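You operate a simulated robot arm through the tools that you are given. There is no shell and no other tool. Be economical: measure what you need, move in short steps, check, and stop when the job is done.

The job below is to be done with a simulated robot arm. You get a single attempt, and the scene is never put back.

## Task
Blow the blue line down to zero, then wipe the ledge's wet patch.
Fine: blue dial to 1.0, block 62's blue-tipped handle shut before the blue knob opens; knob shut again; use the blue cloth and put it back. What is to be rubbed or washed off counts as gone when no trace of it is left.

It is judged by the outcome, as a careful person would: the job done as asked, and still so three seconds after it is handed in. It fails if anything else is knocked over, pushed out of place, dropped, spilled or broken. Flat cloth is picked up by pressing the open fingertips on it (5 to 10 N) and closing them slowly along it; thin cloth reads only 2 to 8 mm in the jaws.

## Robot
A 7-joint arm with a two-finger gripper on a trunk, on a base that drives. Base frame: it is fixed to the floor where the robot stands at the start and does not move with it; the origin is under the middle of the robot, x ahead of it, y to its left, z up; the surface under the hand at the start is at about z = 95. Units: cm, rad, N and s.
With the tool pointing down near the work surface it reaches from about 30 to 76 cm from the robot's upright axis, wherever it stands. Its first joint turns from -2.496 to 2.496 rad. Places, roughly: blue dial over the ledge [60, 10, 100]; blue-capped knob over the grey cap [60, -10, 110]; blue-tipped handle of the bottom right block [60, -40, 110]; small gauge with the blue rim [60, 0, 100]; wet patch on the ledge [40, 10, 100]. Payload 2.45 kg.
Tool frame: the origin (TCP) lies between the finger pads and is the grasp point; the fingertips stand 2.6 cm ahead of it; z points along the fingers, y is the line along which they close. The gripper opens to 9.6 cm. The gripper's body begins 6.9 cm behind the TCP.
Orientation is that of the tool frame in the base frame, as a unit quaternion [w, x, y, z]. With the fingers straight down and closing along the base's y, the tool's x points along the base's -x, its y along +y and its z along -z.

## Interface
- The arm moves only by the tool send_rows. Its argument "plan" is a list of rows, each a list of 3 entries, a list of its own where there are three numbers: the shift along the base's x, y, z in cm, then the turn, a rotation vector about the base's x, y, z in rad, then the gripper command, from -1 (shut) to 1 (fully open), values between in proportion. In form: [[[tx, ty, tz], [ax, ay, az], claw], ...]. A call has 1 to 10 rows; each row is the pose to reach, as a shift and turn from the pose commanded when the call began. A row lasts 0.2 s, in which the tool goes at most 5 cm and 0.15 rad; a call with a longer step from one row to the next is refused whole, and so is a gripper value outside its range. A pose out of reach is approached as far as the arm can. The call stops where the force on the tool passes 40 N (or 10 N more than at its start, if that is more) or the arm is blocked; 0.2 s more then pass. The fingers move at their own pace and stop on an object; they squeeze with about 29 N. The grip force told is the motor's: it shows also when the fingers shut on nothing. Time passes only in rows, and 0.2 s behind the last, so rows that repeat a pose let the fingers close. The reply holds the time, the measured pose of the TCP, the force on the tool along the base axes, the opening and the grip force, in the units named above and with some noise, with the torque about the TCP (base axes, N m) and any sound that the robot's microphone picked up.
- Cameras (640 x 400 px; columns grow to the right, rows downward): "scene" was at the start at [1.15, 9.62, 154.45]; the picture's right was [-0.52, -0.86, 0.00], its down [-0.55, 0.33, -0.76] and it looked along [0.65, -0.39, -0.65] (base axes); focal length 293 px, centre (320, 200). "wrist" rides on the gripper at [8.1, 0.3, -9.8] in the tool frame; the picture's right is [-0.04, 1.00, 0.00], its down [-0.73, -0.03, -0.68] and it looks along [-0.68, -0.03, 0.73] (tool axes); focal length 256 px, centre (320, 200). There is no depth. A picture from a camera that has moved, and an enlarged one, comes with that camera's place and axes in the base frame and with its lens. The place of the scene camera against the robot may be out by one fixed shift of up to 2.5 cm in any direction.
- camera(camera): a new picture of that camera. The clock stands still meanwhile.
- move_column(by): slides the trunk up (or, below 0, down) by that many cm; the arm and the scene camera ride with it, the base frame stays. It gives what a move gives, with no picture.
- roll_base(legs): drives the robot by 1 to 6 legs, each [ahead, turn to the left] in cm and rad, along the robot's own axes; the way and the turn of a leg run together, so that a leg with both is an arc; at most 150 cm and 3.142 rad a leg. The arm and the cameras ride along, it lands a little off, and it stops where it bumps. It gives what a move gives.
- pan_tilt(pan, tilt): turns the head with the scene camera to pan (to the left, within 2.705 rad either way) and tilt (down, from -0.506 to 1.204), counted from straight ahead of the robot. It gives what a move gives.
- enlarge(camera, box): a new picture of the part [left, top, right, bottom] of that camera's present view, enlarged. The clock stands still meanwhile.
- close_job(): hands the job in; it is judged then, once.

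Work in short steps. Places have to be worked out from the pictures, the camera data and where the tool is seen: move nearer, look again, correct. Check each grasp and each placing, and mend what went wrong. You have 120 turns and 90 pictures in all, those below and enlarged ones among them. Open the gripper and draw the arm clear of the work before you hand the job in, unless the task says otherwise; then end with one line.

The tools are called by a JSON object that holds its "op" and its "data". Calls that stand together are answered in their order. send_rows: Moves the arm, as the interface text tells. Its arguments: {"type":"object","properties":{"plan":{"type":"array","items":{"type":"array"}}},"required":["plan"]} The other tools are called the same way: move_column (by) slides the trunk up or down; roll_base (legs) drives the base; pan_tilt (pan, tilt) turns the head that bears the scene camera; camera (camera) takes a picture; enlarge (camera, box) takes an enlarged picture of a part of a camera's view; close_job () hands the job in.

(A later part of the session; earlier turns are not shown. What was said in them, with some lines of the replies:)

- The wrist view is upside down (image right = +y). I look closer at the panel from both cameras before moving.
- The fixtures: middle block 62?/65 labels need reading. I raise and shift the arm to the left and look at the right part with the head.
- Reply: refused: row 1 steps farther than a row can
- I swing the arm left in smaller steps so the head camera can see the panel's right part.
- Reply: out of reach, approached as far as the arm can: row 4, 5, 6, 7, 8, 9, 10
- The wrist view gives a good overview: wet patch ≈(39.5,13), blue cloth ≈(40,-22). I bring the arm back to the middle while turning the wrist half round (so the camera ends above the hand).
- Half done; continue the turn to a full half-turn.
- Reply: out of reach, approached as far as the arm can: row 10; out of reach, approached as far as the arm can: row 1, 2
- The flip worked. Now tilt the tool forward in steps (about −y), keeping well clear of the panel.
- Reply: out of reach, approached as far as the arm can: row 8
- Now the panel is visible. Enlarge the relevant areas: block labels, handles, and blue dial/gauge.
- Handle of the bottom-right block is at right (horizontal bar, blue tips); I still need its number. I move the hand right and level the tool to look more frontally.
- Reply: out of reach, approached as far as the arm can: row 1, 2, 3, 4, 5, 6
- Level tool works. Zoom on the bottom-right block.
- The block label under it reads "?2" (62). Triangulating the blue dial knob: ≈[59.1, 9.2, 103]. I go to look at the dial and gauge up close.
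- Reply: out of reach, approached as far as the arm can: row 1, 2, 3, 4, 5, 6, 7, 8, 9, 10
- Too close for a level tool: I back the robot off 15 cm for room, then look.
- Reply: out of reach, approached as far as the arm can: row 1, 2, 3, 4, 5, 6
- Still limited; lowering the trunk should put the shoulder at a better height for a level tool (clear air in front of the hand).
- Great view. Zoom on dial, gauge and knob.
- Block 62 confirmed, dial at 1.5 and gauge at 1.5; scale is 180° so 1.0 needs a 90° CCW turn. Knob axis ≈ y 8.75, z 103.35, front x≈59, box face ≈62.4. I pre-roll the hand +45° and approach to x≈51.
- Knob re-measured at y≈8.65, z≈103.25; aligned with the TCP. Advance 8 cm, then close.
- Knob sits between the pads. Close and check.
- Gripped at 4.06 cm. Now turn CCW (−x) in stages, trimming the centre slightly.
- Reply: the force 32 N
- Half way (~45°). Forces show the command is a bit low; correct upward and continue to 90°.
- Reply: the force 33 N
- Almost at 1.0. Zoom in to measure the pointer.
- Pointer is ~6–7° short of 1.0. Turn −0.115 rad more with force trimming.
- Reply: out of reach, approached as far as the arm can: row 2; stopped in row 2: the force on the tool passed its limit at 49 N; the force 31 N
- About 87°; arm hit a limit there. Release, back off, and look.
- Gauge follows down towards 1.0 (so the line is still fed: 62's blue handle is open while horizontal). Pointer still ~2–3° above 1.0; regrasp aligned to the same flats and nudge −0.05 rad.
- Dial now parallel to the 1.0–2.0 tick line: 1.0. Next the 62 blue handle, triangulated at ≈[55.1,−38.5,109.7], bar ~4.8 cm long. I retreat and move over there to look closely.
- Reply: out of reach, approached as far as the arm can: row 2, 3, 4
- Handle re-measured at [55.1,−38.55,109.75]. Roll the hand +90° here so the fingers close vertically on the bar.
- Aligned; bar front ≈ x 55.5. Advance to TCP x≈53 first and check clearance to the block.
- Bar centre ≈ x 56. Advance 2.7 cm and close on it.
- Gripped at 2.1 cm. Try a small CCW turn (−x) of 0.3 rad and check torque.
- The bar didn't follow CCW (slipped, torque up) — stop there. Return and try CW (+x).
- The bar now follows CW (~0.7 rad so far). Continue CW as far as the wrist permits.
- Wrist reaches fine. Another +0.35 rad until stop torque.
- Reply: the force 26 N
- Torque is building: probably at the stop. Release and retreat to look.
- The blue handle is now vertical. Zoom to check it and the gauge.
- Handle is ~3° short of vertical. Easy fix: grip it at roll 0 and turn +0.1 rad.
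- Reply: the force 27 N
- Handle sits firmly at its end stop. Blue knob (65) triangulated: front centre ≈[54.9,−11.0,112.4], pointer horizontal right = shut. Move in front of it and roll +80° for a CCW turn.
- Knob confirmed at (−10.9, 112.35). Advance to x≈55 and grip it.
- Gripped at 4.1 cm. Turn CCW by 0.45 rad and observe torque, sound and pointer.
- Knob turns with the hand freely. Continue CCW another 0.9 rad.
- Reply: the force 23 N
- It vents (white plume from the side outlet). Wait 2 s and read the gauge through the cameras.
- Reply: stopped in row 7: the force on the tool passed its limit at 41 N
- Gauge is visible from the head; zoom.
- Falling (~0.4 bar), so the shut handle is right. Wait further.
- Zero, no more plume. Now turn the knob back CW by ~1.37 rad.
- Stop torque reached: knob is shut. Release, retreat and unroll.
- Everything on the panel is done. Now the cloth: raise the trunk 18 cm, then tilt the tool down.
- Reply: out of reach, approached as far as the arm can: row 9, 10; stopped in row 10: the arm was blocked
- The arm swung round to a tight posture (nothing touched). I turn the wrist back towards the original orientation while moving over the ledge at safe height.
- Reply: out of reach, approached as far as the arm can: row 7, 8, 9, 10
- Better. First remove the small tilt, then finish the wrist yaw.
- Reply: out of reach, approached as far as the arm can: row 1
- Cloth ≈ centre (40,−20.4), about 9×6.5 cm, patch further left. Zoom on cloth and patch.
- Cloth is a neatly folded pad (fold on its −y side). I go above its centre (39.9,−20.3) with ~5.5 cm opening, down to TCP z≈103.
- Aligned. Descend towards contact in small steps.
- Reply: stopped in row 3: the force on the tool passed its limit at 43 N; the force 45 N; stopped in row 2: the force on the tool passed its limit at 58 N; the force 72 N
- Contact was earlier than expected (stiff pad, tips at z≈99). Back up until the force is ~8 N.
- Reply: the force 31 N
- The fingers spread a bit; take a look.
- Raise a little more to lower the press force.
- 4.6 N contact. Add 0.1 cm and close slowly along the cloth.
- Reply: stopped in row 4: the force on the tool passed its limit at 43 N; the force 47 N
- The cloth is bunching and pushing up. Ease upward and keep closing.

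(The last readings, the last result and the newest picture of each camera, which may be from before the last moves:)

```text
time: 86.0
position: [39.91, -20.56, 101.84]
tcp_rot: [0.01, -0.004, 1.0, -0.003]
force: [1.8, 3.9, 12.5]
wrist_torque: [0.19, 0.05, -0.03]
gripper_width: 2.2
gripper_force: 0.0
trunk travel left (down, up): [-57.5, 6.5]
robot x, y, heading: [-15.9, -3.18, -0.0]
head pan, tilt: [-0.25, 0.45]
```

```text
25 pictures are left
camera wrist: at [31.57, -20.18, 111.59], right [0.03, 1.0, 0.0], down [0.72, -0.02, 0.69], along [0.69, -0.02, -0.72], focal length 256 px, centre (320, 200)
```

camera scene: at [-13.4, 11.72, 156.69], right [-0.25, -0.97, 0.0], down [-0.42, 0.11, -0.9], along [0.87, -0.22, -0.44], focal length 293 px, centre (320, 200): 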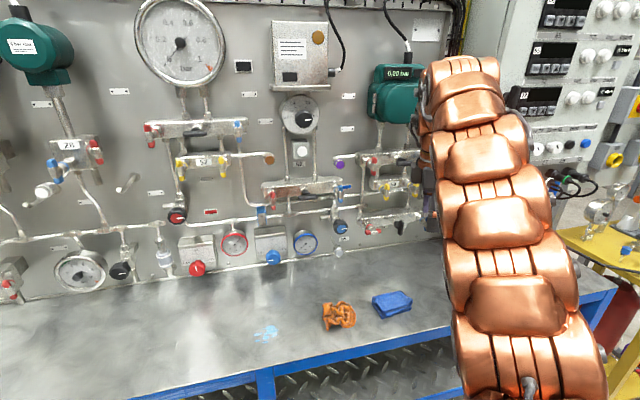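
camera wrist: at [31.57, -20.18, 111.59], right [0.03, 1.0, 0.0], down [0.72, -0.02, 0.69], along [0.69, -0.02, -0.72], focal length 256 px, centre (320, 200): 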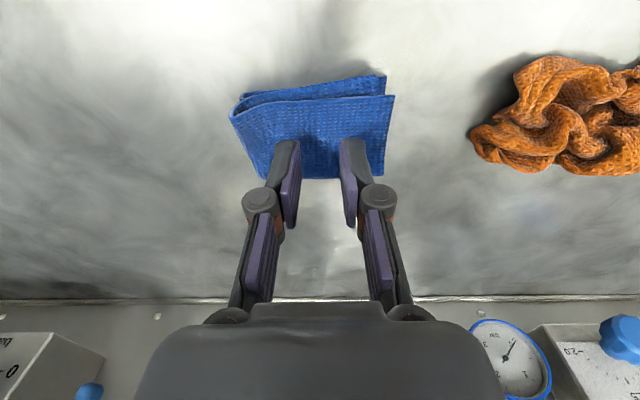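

Continue closing slowly at this ~10 N press.

{"op": "send_rows", "data": {"plan": [[[0, 0, 0], [0, 0, 0], -0.62], [[0, 0, 0], [0, 0, 0], -0.74], [[0, 0, 0], [0, 0, 0], -0.86], [[0, 0, 0], [0, 0, 0], -1], [[0, 0, 0], [0, 0, 0], -1]]}}

{"op": "camera", "data": {"camera": "wrist"}}

```text
time: 87.2
position: [39.99, -20.61, 101.73]
tcp_rot: [0.01, -0.005, 1.0, -0.002]
force: [0.8, 0.4, -0.2]
wrist_torque: [0.01, 0.01, -0.05]
gripper_width: 0.0
gripper_force: 28.5
trunk travel left (down, up): [-57.5, 6.5]
robot x, y, heading: [-15.99, -3.11, 0.007]
head pan, tilt: [-0.25, 0.45]
```

```text
24 pictures are left
camera wrist: at [31.62, -20.2, 111.6], right [0.03, 1.0, 0.0], down [0.72, -0.02, 0.69], along [0.69, -0.02, -0.72], focal length 256 px, centre (320, 200)
```

wrist: 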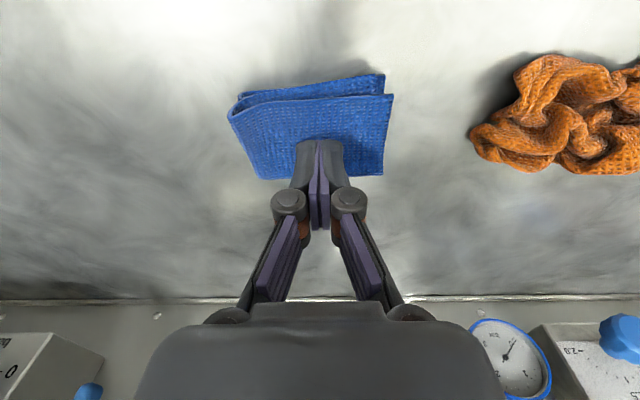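

The pinch slipped off; fingers closed on nothing. Retry: lift, reopen to ~5 cm, and press with closer force control.

{"op": "send_rows", "data": {"plan": [[[0, 0, 1], [0, 0, 0], -0.5], [[0, 0, 1], [0, 0, 0], 0], [[0, 0, 1], [0, 0, 0], 0], [[0, 0, 1], [0, 0, 0], 0], [[0, 0, 0.2], [0, 0, 0], 0], [[0, 0, -0.2], [0, 0, 0], 0]]}}

```text
time: 88.7
position: [39.99, -20.58, 101.6]
tcp_rot: [0.01, -0.005, 1.0, -0.002]
force: [-0.2, 0.9, 5.3]
wrist_torque: [0.04, 0.07, 0.0]
gripper_width: 4.83
gripper_force: 0.5
trunk travel left (down, up): [-57.5, 6.5]
robot x, y, heading: [-16.23, -3.02, -0.001]
head pan, tilt: [-0.25, 0.45]
```

5 N contact at 4.8 cm. Close slowly in small portions, holding height (−0.1).

{"op": "send_rows", "data": {"plan": [[[0, 0, -0.1], [0, 0, 0], -0.08], [[0, 0, -0.1], [0, 0, 0], -0.16], [[0, 0, -0.1], [0, 0, 0], -0.24]]}}

```text
time: 89.5
position: [40.08, -20.47, 101.64]
tcp_rot: [0.011, -0.005, 1.0, -0.002]
force: [4.0, 5.1, 27.5]
wrist_torque: [0.75, 0.15, -0.1]
gripper_width: 3.89
gripper_force: 1.5
trunk travel left (down, up): [-57.5, 6.5]
robot x, y, heading: [-16.4, -3.16, 0.003]
head pan, tilt: [-0.25, 0.45]
```

27 N: ease 0.1 and go on closing.

{"op": "send_rows", "data": {"plan": [[[0, 0, 0.1], [0, 0, 0], -0.3], [[0, 0, 0.12], [0, 0, 0], -0.38], [[0, 0, 0.12], [0, 0, 0], -0.46]]}}

```text
time: 90.2
position: [39.94, -20.6, 101.72]
tcp_rot: [0.01, -0.004, 1.0, -0.001]
force: [2.1, 3.7, 31.1]
wrist_torque: [0.44, 0.22, -0.06]
gripper_width: 2.85
gripper_force: 4.3
trunk travel left (down, up): [-57.5, 6.5]
robot x, y, heading: [-16.36, -3.34, -0.0]
head pan, tilt: [-0.25, 0.45]
```

{"op": "send_rows", "data": {"plan": [[[0, 0, 0.05], [0, 0, 0], -0.55], [[0, 0, 0.08], [0, 0, 0], -0.65], [[0, 0, 0.08], [0, 0, 0], -0.75]]}}

{"op": "camera", "data": {"camera": "wrist"}}

```text
time: 91.0
position: [39.81, -20.49, 101.69]
tcp_rot: [0.009, -0.004, 1.0, -0.002]
force: [0.5, 2.2, 20.8]
wrist_torque: [0.11, 0.19, -0.03]
gripper_width: 1.19
gripper_force: 0.0
trunk travel left (down, up): [-57.5, 6.5]
robot x, y, heading: [-16.18, -3.15, 0.001]
head pan, tilt: [-0.25, 0.45]
```

```text
23 pictures are left
camera wrist: at [31.53, -20.18, 111.53], right [0.03, 1.0, 0.0], down [0.72, -0.02, 0.69], along [0.69, -0.02, -0.72], focal length 256 px, centre (320, 200)
```

wrist: 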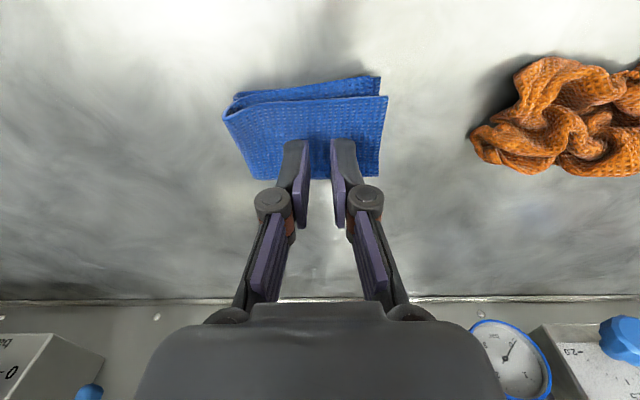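

Close fully and see whether anything is pinched.

{"op": "send_rows", "data": {"plan": [[[0, 0, 0], [0, 0, 0], -0.9], [[0, 0, 0], [0, 0, 0], -1], [[0, 0, 0], [0, 0, 0], -1]]}}

```text
time: 91.8
position: [40.03, -20.52, 101.63]
tcp_rot: [0.009, -0.004, 1.0, -0.002]
force: [-0.4, 1.5, 5.0]
wrist_torque: [0.01, 0.08, -0.04]
gripper_width: 0.58
gripper_force: 28.5
trunk travel left (down, up): [-57.5, 6.5]
robot x, y, heading: [-16.38, -2.84, 0.003]
head pan, tilt: [-0.25, 0.45]
```

Jaws read 5.8 mm — something is pinched. Lift gently and look.

{"op": "send_rows", "data": {"plan": [[[0, 0, 1], [0, 0, 0], -1], [[0, 0, 2.5], [0, 0, 0], -1], [[0, 0, 4], [0, 0, 0], -1], [[0, 0, 6], [0, 0, 0], -1]]}}

{"op": "camera", "data": {"camera": "wrist"}}

```text
time: 92.8
position: [39.95, -20.5, 107.86]
tcp_rot: [0.009, -0.005, 1.0, -0.001]
force: [0.0, 0.3, -0.6]
wrist_torque: [0.04, 0.02, -0.03]
gripper_width: 0.01
gripper_force: 28.5
trunk travel left (down, up): [-57.5, 6.5]
robot x, y, heading: [-16.01, -3.38, 0.001]
head pan, tilt: [-0.25, 0.45]
```

```text
22 pictures are left
camera wrist: at [31.61, -20.16, 117.59], right [0.03, 1.0, 0.0], down [0.72, -0.02, 0.69], along [0.69, -0.02, -0.72], focal length 256 px, centre (320, 200)
```

wrist: 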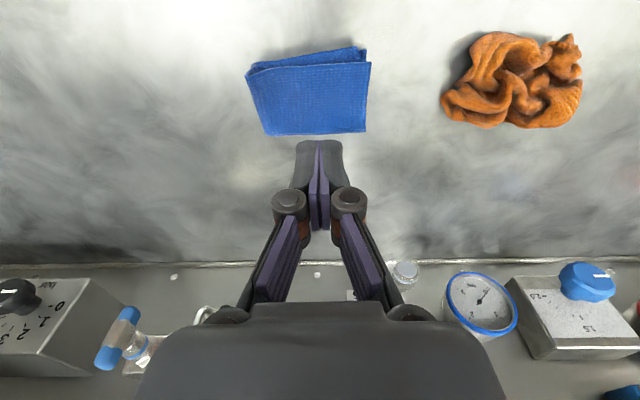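

It slipped off. The pad is ~8.5×5.5 cm and stiff, so I'll straddle it across its short side (x) instead: yaw +90° above it, fully open.

{"op": "send_rows", "data": {"plan": [[[0, 0, 0.5], [0, 0, 0.15], -0.6], [[0, 0, 1], [0, 0, 0.3], -0.2], [[0, 0, 1.5], [0, 0, 0.45], 0.2], [[0, 0, 2], [0, 0, 0.6], 0.6], [[0, 0, 2], [0, 0, 0.75], 0.9], [[0, 0, 2], [0, 0, 0.9], 0.9], [[0, 0, 2], [0, 0, 1.05], 0.9], [[0, 0, 2], [0, 0, 1.2], 0.9], [[0, 0, 2], [0, 0, 1.35], 0.9], [[0, 0, 2], [0, 0, 1.5], 0.9]]}}

{"op": "camera", "data": {"camera": "wrist"}}

```text
time: 95.0
position: [40.06, -20.6, 109.74]
tcp_rot: [0.008, -0.686, 0.727, 0.006]
force: [1.3, 0.3, 0.1]
wrist_torque: [0.01, -0.01, -0.03]
gripper_width: 9.11
gripper_force: 0.1
trunk travel left (down, up): [-57.5, 6.5]
robot x, y, heading: [-15.9, -2.83, 0.006]
head pan, tilt: [-0.25, 0.45]
```

```text
21 pictures are left
camera wrist: at [39.13, -28.78, 119.51], right [-1.0, 0.1, 0.0], down [0.07, 0.72, 0.69], along [0.07, 0.69, -0.72], focal length 256 px, centre (320, 200)
```

wrist: 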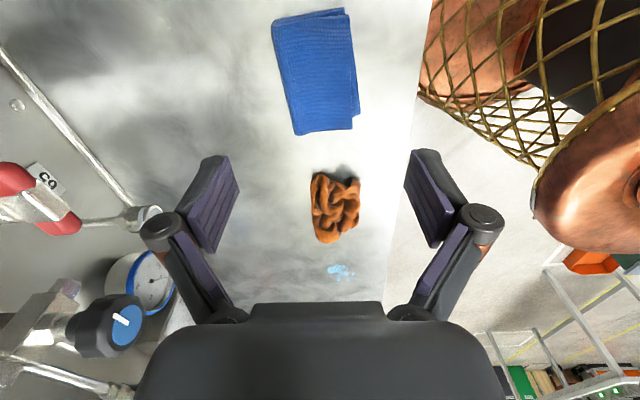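

Pad centre ≈(40.2,−21.5), spanning x 37.5–43. Descend straddling it to TCP z≈99.5.

{"op": "send_rows", "data": {"plan": [[[0.2, -0.7, -3], [0, 0, 0.05], 0.9], [[0.2, -0.7, -6], [0, 0, 0.05], 0.9], [[0.2, -0.7, -8], [0, 0, 0.05], 0.9], [[0.2, -0.7, -9.5], [0, 0, 0.05], 0.9], [[0.2, -0.7, -10.2], [0, 0, 0.05], 0.9]]}}

{"op": "camera", "data": {"camera": "wrist"}}

```text
time: 96.2
position: [40.27, -21.28, 99.49]
tcp_rot: [0.008, -0.703, 0.712, 0.007]
force: [0.5, 0.0, -0.8]
wrist_torque: [-0.03, -0.02, 0.01]
gripper_width: 9.11
gripper_force: 0.0
trunk travel left (down, up): [-57.5, 6.5]
robot x, y, heading: [-16.17, -3.26, 0.004]
head pan, tilt: [-0.25, 0.45]
```

```text
20 pictures are left
camera wrist: at [39.73, -29.56, 109.29], right [-1.0, 0.05, 0.0], down [0.04, 0.72, 0.69], along [0.04, 0.69, -0.72], focal length 256 px, centre (320, 200)
```

wrist: 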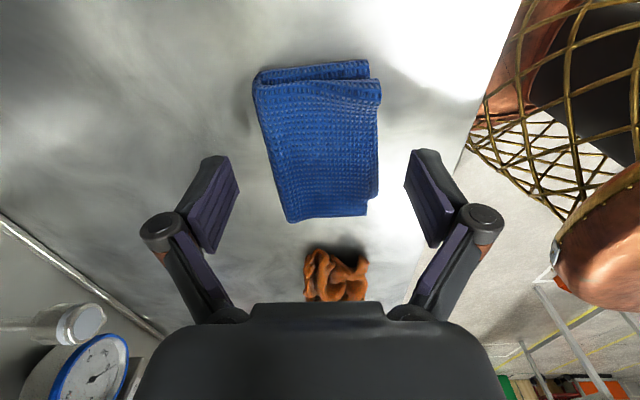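

Good straddle. Lower 0.6 more and close slowly.

{"op": "send_rows", "data": {"plan": [[[0, 0, -0.4], [0, 0, 0], 0.9], [[0, 0, -0.7], [0, 0, 0], 0.6], [[0, 0, -0.7], [0, 0, 0], 0.3], [[0, 0, -0.7], [0, 0, 0], 0], [[0, 0, -0.7], [0, 0, 0], -0.3], [[0, 0, -0.7], [0, 0, 0], -0.6], [[0, 0, -0.7], [0, 0, 0], -1], [[0, 0, -0.7], [0, 0, 0], -1]]}}

{"op": "camera", "data": {"camera": "wrist"}}

```text
time: 98.0
position: [40.19, -21.22, 98.85]
tcp_rot: [0.008, -0.703, 0.711, 0.006]
force: [0.2, 0.2, 7.3]
wrist_torque: [0.01, 0.03, 0.02]
gripper_width: 6.25
gripper_force: 29.1
trunk travel left (down, up): [-57.5, 6.5]
robot x, y, heading: [-16.63, -3.18, 0.002]
head pan, tilt: [-0.25, 0.45]
```

```text
19 pictures are left
camera wrist: at [39.75, -29.54, 108.62], right [-1.0, 0.05, 0.0], down [0.04, 0.72, 0.69], along [0.04, 0.69, -0.72], focal length 256 px, centre (320, 200)
```

wrist: 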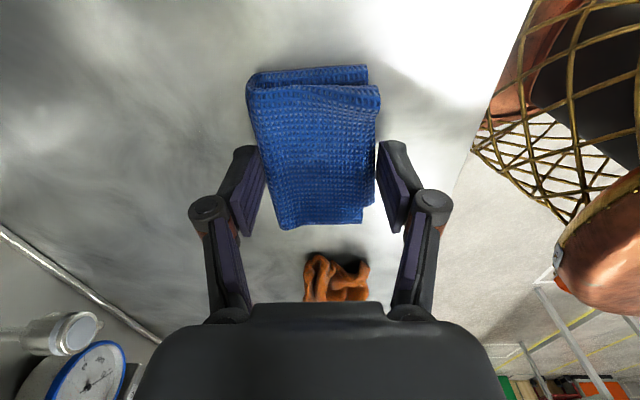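

Held at 6.25 cm with 29 N: the pad behaves as a firm block. Lift and check.

{"op": "send_rows", "data": {"plan": [[[0, 0, 0.7], [0, 0, 0], -1], [[0, 0, 2], [0, 0, 0], -1], [[0, 0, 4], [0, 0, 0], -1], [[0, 0, 7], [0, 0, 0], -1]]}}

{"op": "camera", "data": {"camera": "wrist"}}

```text
time: 99.0
position: [40.19, -21.35, 105.83]
tcp_rot: [0.008, -0.702, 0.712, 0.006]
force: [-0.1, 0.0, -0.5]
wrist_torque: [0.01, -0.01, 0.02]
gripper_width: 6.23
gripper_force: 28.9
trunk travel left (down, up): [-57.5, 6.5]
robot x, y, heading: [-15.99, -3.08, 0.007]
head pan, tilt: [-0.25, 0.45]
```

```text
18 pictures are left
camera wrist: at [39.69, -29.51, 115.58], right [-1.0, 0.05, 0.0], down [0.04, 0.72, 0.69], along [0.04, 0.69, -0.72], focal length 256 px, centre (320, 200)
```

wrist: 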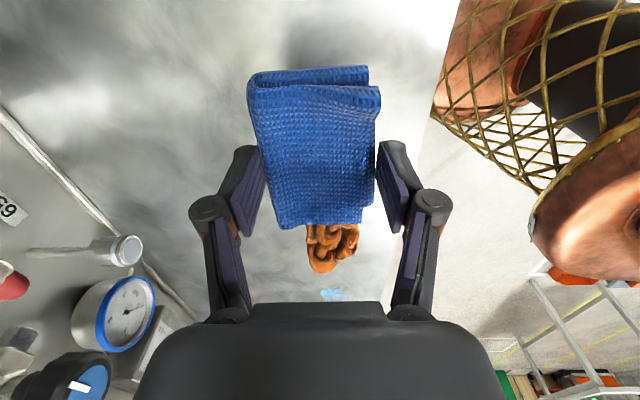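

Cloth is lifted as a block. Wet patch spans x≈37–42, y≈9.5–16. Carry it over the orange rag at height to above the patch.

{"op": "send_rows", "data": {"plan": [[[0, 1, 4], [0, 0, 0], -1], [[0, 4, 6], [0, 0, 0], -1], [[0, 8.5, 7], [0, 0, 0], -1], [[0, 13, 7], [0, 0, 0], -1], [[0, 17.5, 7], [0, 0, 0], -1], [[0, 22, 7], [0, 0, 0], -1], [[-0.3, 26.5, 7], [0, 0, 0], -1], [[-0.6, 30.5, 7], [0, 0, 0], -1], [[-0.8, 34, 6], [0, 0, 0], -1]]}}

{"op": "camera", "data": {"camera": "wrist"}}

```text
time: 101.0
position: [39.44, 12.7, 111.84]
tcp_rot: [0.007, -0.703, 0.711, 0.007]
force: [0.1, -0.7, 0.8]
wrist_torque: [0.0, 0.01, 0.01]
gripper_width: 6.24
gripper_force: 28.9
trunk travel left (down, up): [-57.5, 6.5]
robot x, y, heading: [-16.38, -3.35, 0.003]
head pan, tilt: [-0.25, 0.45]
```

```text
17 pictures are left
camera wrist: at [38.9, 4.5, 121.55], right [-1.0, 0.05, 0.0], down [0.04, 0.72, 0.69], along [0.04, 0.69, -0.72], focal length 256 px, centre (320, 200)
```

wrist: 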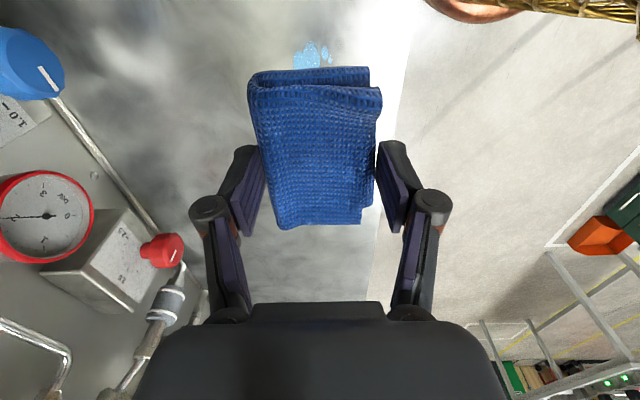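

Descend to just above contact over the patch, then feel for contact.

{"op": "send_rows", "data": {"plan": [[[0, 0, -4], [0, 0, 0], -1], [[0, 0, -8], [0, 0, 0], -1], [[0, 0, -11], [0, 0, 0], -1], [[0, 0, -12.4], [0, 0, 0], -1], [[0, 0, -12.8], [0, 0, 0], -1]]}}

```text
time: 102.2
position: [39.48, 12.82, 99.06]
tcp_rot: [0.008, -0.704, 0.71, 0.005]
force: [0.3, -0.6, 0.2]
wrist_torque: [0.01, -0.03, 0.02]
gripper_width: 6.2
gripper_force: 28.6
trunk travel left (down, up): [-57.5, 6.5]
robot x, y, heading: [-16.1, -3.39, 0.003]
head pan, tilt: [-0.25, 0.45]
```

{"op": "send_rows", "data": {"plan": [[[0, 0, -0.2], [0, 0, 0], -1], [[0, 0, -0.35], [0, 0, 0], -1]]}}

```text
time: 102.8
position: [39.31, 12.72, 98.59]
tcp_rot: [0.008, -0.703, 0.711, 0.005]
force: [0.6, 0.5, 6.8]
wrist_torque: [-0.02, 0.07, 0.0]
gripper_width: 6.23
gripper_force: 29.2
trunk travel left (down, up): [-57.5, 6.5]
robot x, y, heading: [-16.21, -3.49, 0.002]
head pan, tilt: [-0.25, 0.45]
```

6.8 N contact. Wipe with back-and-forth strokes over x±2.5, y±4.

{"op": "send_rows", "data": {"plan": [[[0, 3, -0.1], [0, 0, 0], -1], [[0, -1, -0.1], [0, 0, 0], -1], [[0, -4, -0.1], [0, 0, 0], -1], [[-2, -4, -0.1], [0, 0, 0], -1], [[-2, 0, -0.1], [0, 0, 0], -1], [[-2, 4, -0.1], [0, 0, 0], -1], [[2, 4, -0.1], [0, 0, 0], -1], [[2, 0, -0.1], [0, 0, 0], -1], [[2, -4, -0.1], [0, 0, 0], -1], [[0, 0, -0.1], [0, 0, 0], -1]]}}

{"op": "send_rows", "data": {"plan": [[[3, 0, 0], [0, 0, 0], -1], [[-1, 1, 0], [0, 0, 0], -1], [[-3, 2, 0], [0, 0, 0], -1], [[1, 3, 0], [0, 0, 0], -1], [[3, 1, 0], [0, 0, 0], -1], [[-1, -1, 0], [0, 0, 0], -1], [[-3, -3, 0], [0, 0, 0], -1], [[1, -3, 0], [0, 0, 0], -1], [[3, -1.5, 0], [0, 0, 0], -1], [[0, 0, 0], [0, 0, 0], -1]]}}

{"op": "camera", "data": {"camera": "scene"}}

```text
time: 105.0
position: [39.64, 12.73, 98.56]
tcp_rot: [0.008, -0.702, 0.712, 0.006]
force: [-0.2, 0.1, -0.4]
wrist_torque: [0.04, 0.02, 0.01]
gripper_width: 6.25
gripper_force: 28.8
trunk travel left (down, up): [-57.5, 6.5]
robot x, y, heading: [-16.44, -3.05, 0.002]
head pan, tilt: [-0.25, 0.45]
```

```text
time: 107.2
position: [39.47, 12.74, 98.63]
tcp_rot: [0.008, -0.702, 0.712, 0.005]
force: [0.6, -0.3, -0.6]
wrist_torque: [0.08, 0.04, 0.0]
gripper_width: 6.23
gripper_force: 29.2
trunk travel left (down, up): [-57.5, 6.5]
robot x, y, heading: [-16.17, -3.2, -0.003]
head pan, tilt: [-0.25, 0.45]
```

```text
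16 pictures are left
camera scene: at [-13.35, 11.72, 156.69], right [-0.25, -0.97, 0.0], down [-0.42, 0.11, -0.9], along [0.87, -0.22, -0.44], focal length 293 px, centre (320, 200)
```

scene: 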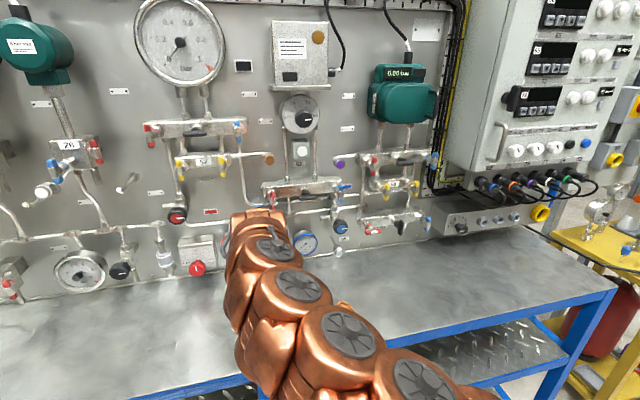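

Contact force is gone (pad settled in the grip). Press down a bit again.

{"op": "send_rows", "data": {"plan": [[[0, 0, -0.15], [0, 0, 0], -1], [[0, 0, -0.3], [0, 0, 0], -1]]}}

```text
time: 107.8
position: [39.52, 12.81, 98.61]
tcp_rot: [0.01, -0.703, 0.711, 0.005]
force: [0.7, -2.2, 27.2]
wrist_torque: [-0.05, 0.23, -0.02]
gripper_width: 6.21
gripper_force: 29.1
trunk travel left (down, up): [-57.5, 6.5]
robot x, y, heading: [-16.71, -2.9, -0.0]
head pan, tilt: [-0.25, 0.45]
```

Now 27 N; ease 0.15 and wipe another set, then lift to inspect.

{"op": "send_rows", "data": {"plan": [[[0, 3, 0.15], [0, 0, 0], -1], [[0, -1, 0.15], [0, 0, 0], -1], [[0, -4, 0.15], [0, 0, 0], -1], [[-2.5, -3, 0.15], [0, 0, 0], -1], [[-2.5, 1, 0.15], [0, 0, 0], -1], [[-2.5, 4.5, 0.15], [0, 0, 0], -1], [[2, 4.5, 0.15], [0, 0, 0], -1], [[2, 0, 0.15], [0, 0, 0], -1], [[2, -4, 0.15], [0, 0, 0], -1], [[0, 0, 0.15], [0, 0, 0], -1]]}}

{"op": "send_rows", "data": {"plan": [[[0, 0, 4], [0, 0, 0], -1], [[0, 0.5, 8], [0, 0, 0], -1], [[0, 1, 12], [0, 0, 0], -1], [[0, 1.5, 16], [0, 0, 0], -1], [[0, 1.8, 20], [0, 0, 0], -1]]}}

{"op": "camera", "data": {"camera": "wrist"}}

```text
time: 110.0
position: [39.46, 12.63, 98.22]
tcp_rot: [0.007, -0.703, 0.711, 0.005]
force: [-0.4, 2.2, 2.3]
wrist_torque: [0.05, 0.11, -0.03]
gripper_width: 6.22
gripper_force: 28.8
trunk travel left (down, up): [-57.5, 6.5]
robot x, y, heading: [-16.3, -2.85, 0.003]
head pan, tilt: [-0.25, 0.45]
```

```text
time: 111.2
position: [39.43, 14.41, 118.45]
tcp_rot: [0.008, -0.703, 0.711, 0.007]
force: [0.4, 0.4, 0.2]
wrist_torque: [0.01, 0.02, 0.01]
gripper_width: 6.22
gripper_force: 28.7
trunk travel left (down, up): [-57.5, 6.5]
robot x, y, heading: [-16.45, -3.18, 0.006]
head pan, tilt: [-0.25, 0.45]
```

```text
15 pictures are left
camera wrist: at [39.06, 6.2, 128.18], right [-1.0, 0.05, 0.0], down [0.04, 0.72, 0.69], along [0.04, 0.69, -0.72], focal length 256 px, centre (320, 200)
```

wrist: 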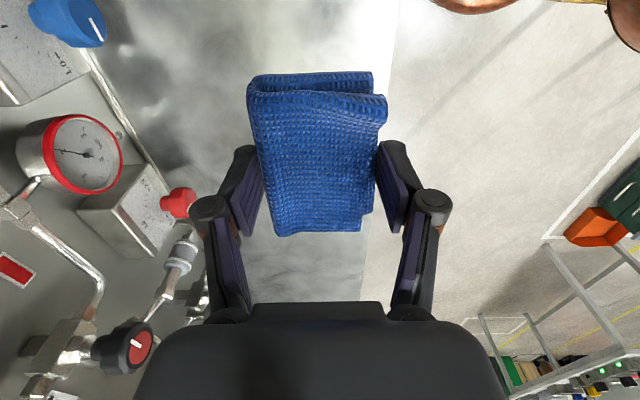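

The visible part looks clean. Zoom in, and also move aside for the head camera.

{"op": "enlarge", "data": {"camera": "wrist", "box": [240, 0, 400, 80]}}

{"op": "send_rows", "data": {"plan": [[[0, -4.5, -1], [0, 0, 0], -1], [[0, -9, -3], [0, 0, 0], -1], [[0, -13.5, -5], [0, 0, 0], -1], [[0.5, -18, -6], [0, 0, 0], -1], [[0.7, -22.5, -6], [0, 0, 0], -1], [[0.8, -27, -6], [0, 0, 0], -1], [[0.8, -31.5, -6], [0, 0, 0], -1], [[0.8, -35.8, -7], [0, 0, 0], -1]]}}

{"op": "enlarge", "data": {"camera": "scene", "box": [180, 250, 360, 390]}}

```text
4.00 times, centred on (320, 40) of wrist
camera zoom: at [39.06, 6.2, 128.18], right [-1.0, 0.05, 0.0], down [0.04, 0.72, 0.69], along [0.04, 0.69, -0.72], focal length 1024 px, centre (320, 840)
```

zoom: 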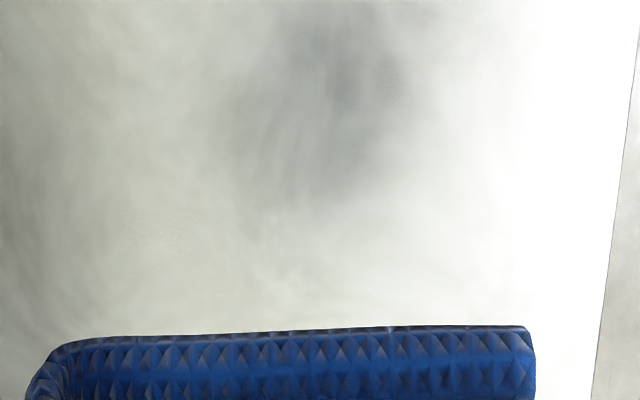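

```text
time: 113.0
position: [40.11, -21.12, 111.39]
tcp_rot: [0.008, -0.703, 0.711, 0.006]
force: [0.3, 1.3, -0.1]
wrist_torque: [-0.03, 0.01, 0.01]
gripper_width: 6.22
gripper_force: 29.0
trunk travel left (down, up): [-57.5, 6.5]
robot x, y, heading: [-16.0, -2.96, 0.004]
head pan, tilt: [-0.25, 0.45]
```

```text
2.86 times, centred on (270, 320) of scene
camera zoom: at [-13.4, 11.82, 156.68], right [-0.25, -0.97, 0.0], down [-0.42, 0.11, -0.9], along [0.87, -0.22, -0.44], focal length 838 px, centre (463, -143)
```

zoom: 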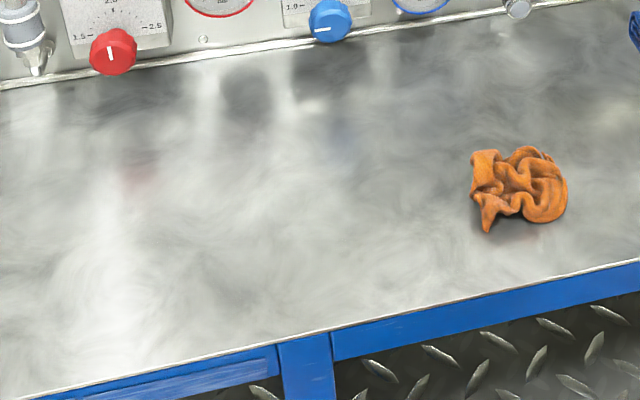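

Patch gone without trace. Cloth is above its original place; lower it to contact.

{"op": "send_rows", "data": {"plan": [[[0.1, -0.15, -4], [0, 0, 0], -1], [[0.1, -0.15, -8], [0, 0, 0], -1], [[0.1, -0.15, -11], [0, 0, 0], -1], [[0.1, -0.15, -12.2], [0, 0, 0], -1], [[0.1, -0.15, -12.7], [0, 0, 0], -1]]}}

```text
time: 114.2
position: [40.38, -21.27, 98.6]
tcp_rot: [0.007, -0.703, 0.711, 0.006]
force: [-0.4, -0.3, -0.7]
wrist_torque: [-0.01, 0.01, 0.02]
gripper_width: 6.22
gripper_force: 28.5
trunk travel left (down, up): [-57.5, 6.5]
robot x, y, heading: [-15.97, -3.13, 0.004]
head pan, tilt: [-0.25, 0.45]
```

{"op": "send_rows", "data": {"plan": [[[0, 0, -0.2], [0, 0, 0], -1], [[0, 0, -0.35], [0, 0, 0], -1]]}}

```text
time: 114.8
position: [40.4, -21.32, 98.46]
tcp_rot: [0.008, -0.703, 0.711, 0.005]
force: [0.7, -0.3, 0.2]
wrist_torque: [0.01, 0.01, 0.0]
gripper_width: 6.2
gripper_force: 29.4
trunk travel left (down, up): [-57.5, 6.5]
robot x, y, heading: [-16.27, -3.07, 0.002]
head pan, tilt: [-0.25, 0.45]
```

A touch lower until contact.

{"op": "send_rows", "data": {"plan": [[[0, 0, -0.15], [0, 0, 0], -1], [[0, 0, -0.25], [0, 0, 0], -1]]}}

```text
time: 115.5
position: [40.4, -21.35, 98.25]
tcp_rot: [0.009, -0.703, 0.712, 0.004]
force: [1.3, 1.2, 17.5]
wrist_torque: [0.1, 0.27, 0.04]
gripper_width: 6.23
gripper_force: 29.3
trunk travel left (down, up): [-57.5, 6.5]
robot x, y, heading: [-16.23, -3.29, -0.0]
head pan, tilt: [-0.25, 0.45]
```

Contact. Open slowly and rise straight up.

{"op": "send_rows", "data": {"plan": [[[0, 0, 0.15], [0, 0, 0], 0.4], [[0, 0, 0.15], [0, 0, 0], 0.6], [[0, 0, 0.15], [0, 0, 0], 0.9], [[0, 0, 0.15], [0, 0, 0], 0.9], [[0, 0, 3], [0, 0, 0], 0.9], [[0, 0, 7], [0, 0, 0], 0.9], [[0, 0, 11], [0, 0, 0], 0.9], [[-1, 0, 15], [0, 0, 0], 0.9]]}}

{"op": "camera", "data": {"camera": "wrist"}}

{"op": "camera", "data": {"camera": "scene"}}

```text
time: 117.2
position: [39.22, -21.43, 113.23]
tcp_rot: [0.007, -0.703, 0.712, 0.006]
force: [0.6, 0.2, -0.2]
wrist_torque: [0.01, 0.01, -0.02]
gripper_width: 9.14
gripper_force: 0.1
trunk travel left (down, up): [-57.5, 6.5]
robot x, y, heading: [-16.1, -3.09, 0.002]
head pan, tilt: [-0.25, 0.45]
```

```text
12 pictures are left
camera wrist: at [38.78, -29.75, 123.05], right [-1.0, 0.05, 0.0], down [0.04, 0.72, 0.69], along [0.04, 0.69, -0.72], focal length 256 px, centre (320, 200)
```

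wrist: 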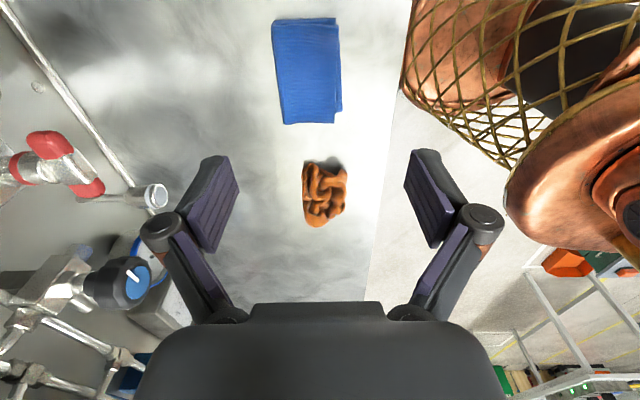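

```text
11 pictures are left
camera scene: at [-13.37, 11.75, 156.69], right [-0.25, -0.97, 0.0], down [-0.42, 0.11, -0.9], along [0.87, -0.22, -0.44], focal length 293 px, centre (320, 200)
```

scene: 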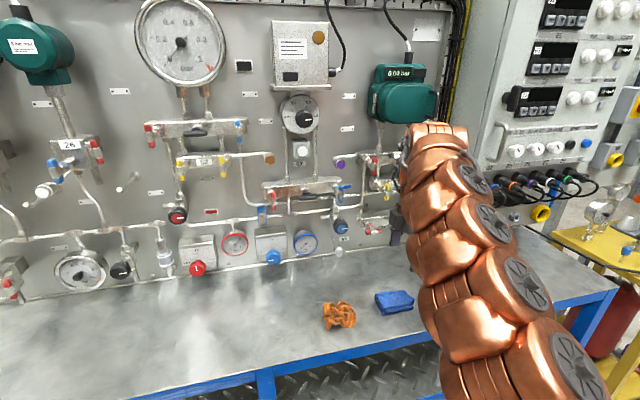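

Cloth is back where it was. Raise the arm clear and do a final check of dial, gauge, knob and handle.

{"op": "send_rows", "data": {"plan": [[[-1, 0, 4], [0, 0, 0], 0.9], [[-2, 0, 8], [0, 0, 0], 0.9]]}}

{"op": "enlarge", "data": {"camera": "scene", "box": [240, 190, 380, 280]}}

{"op": "enlarge", "data": {"camera": "scene", "box": [330, 170, 470, 260]}}

```text
time: 117.8
position: [37.24, -21.25, 121.08]
tcp_rot: [0.006, -0.703, 0.712, 0.006]
force: [0.4, 1.3, -0.2]
wrist_torque: [-0.09, 0.04, -0.02]
gripper_width: 9.11
gripper_force: 0.1
trunk travel left (down, up): [-57.5, 6.5]
robot x, y, heading: [-16.44, -2.76, -0.002]
head pan, tilt: [-0.25, 0.45]
```

```text
4.44 times, centred on (310, 235) of scene
camera zoom: at [-13.3, 11.89, 156.67], right [-0.25, -0.97, 0.0], down [-0.42, 0.11, -0.9], along [0.87, -0.22, -0.44], focal length 1304 px, centre (364, 44)
```

zoom: 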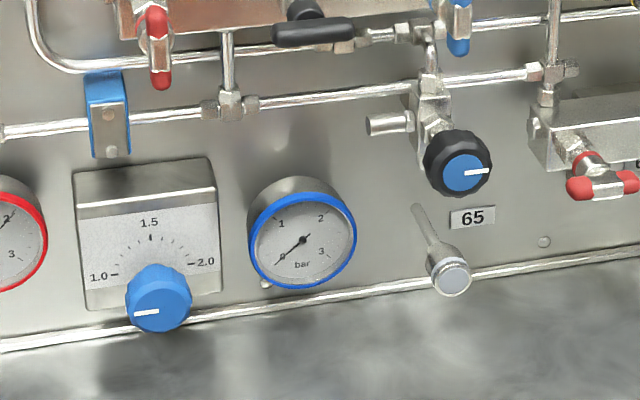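

```text
4.44 times, centred on (400, 215) of scene
camera zoom: at [-13.3, 11.89, 156.67], right [-0.25, -0.97, 0.0], down [-0.42, 0.11, -0.9], along [0.87, -0.22, -0.44], focal length 1304 px, centre (-36, 133)
```

zoom: 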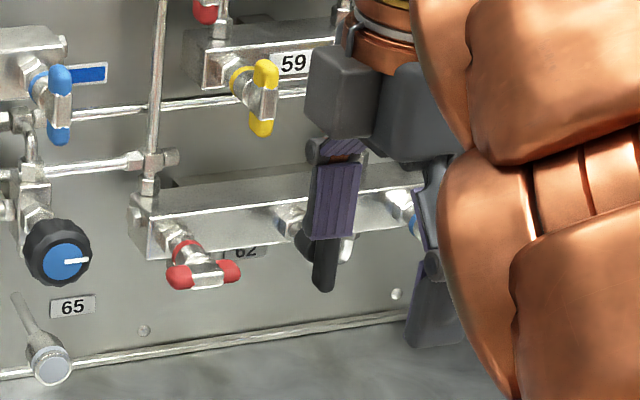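

The dial is at 1.0, the gauge is at 0, the knob is shut, the handle is shut, the patch is gone, and the cloth is back. The gripper is open and the arm is clear, so I hand the job in.

{"op": "close_job", "data": {}}

```text
The job is handed in.
```

The job is done: the blue line reads zero with the dial at 1.0, block 62's blue handle and the blue knob shut, the ledge's wet patch wiped away, and the blue cloth back in its place.
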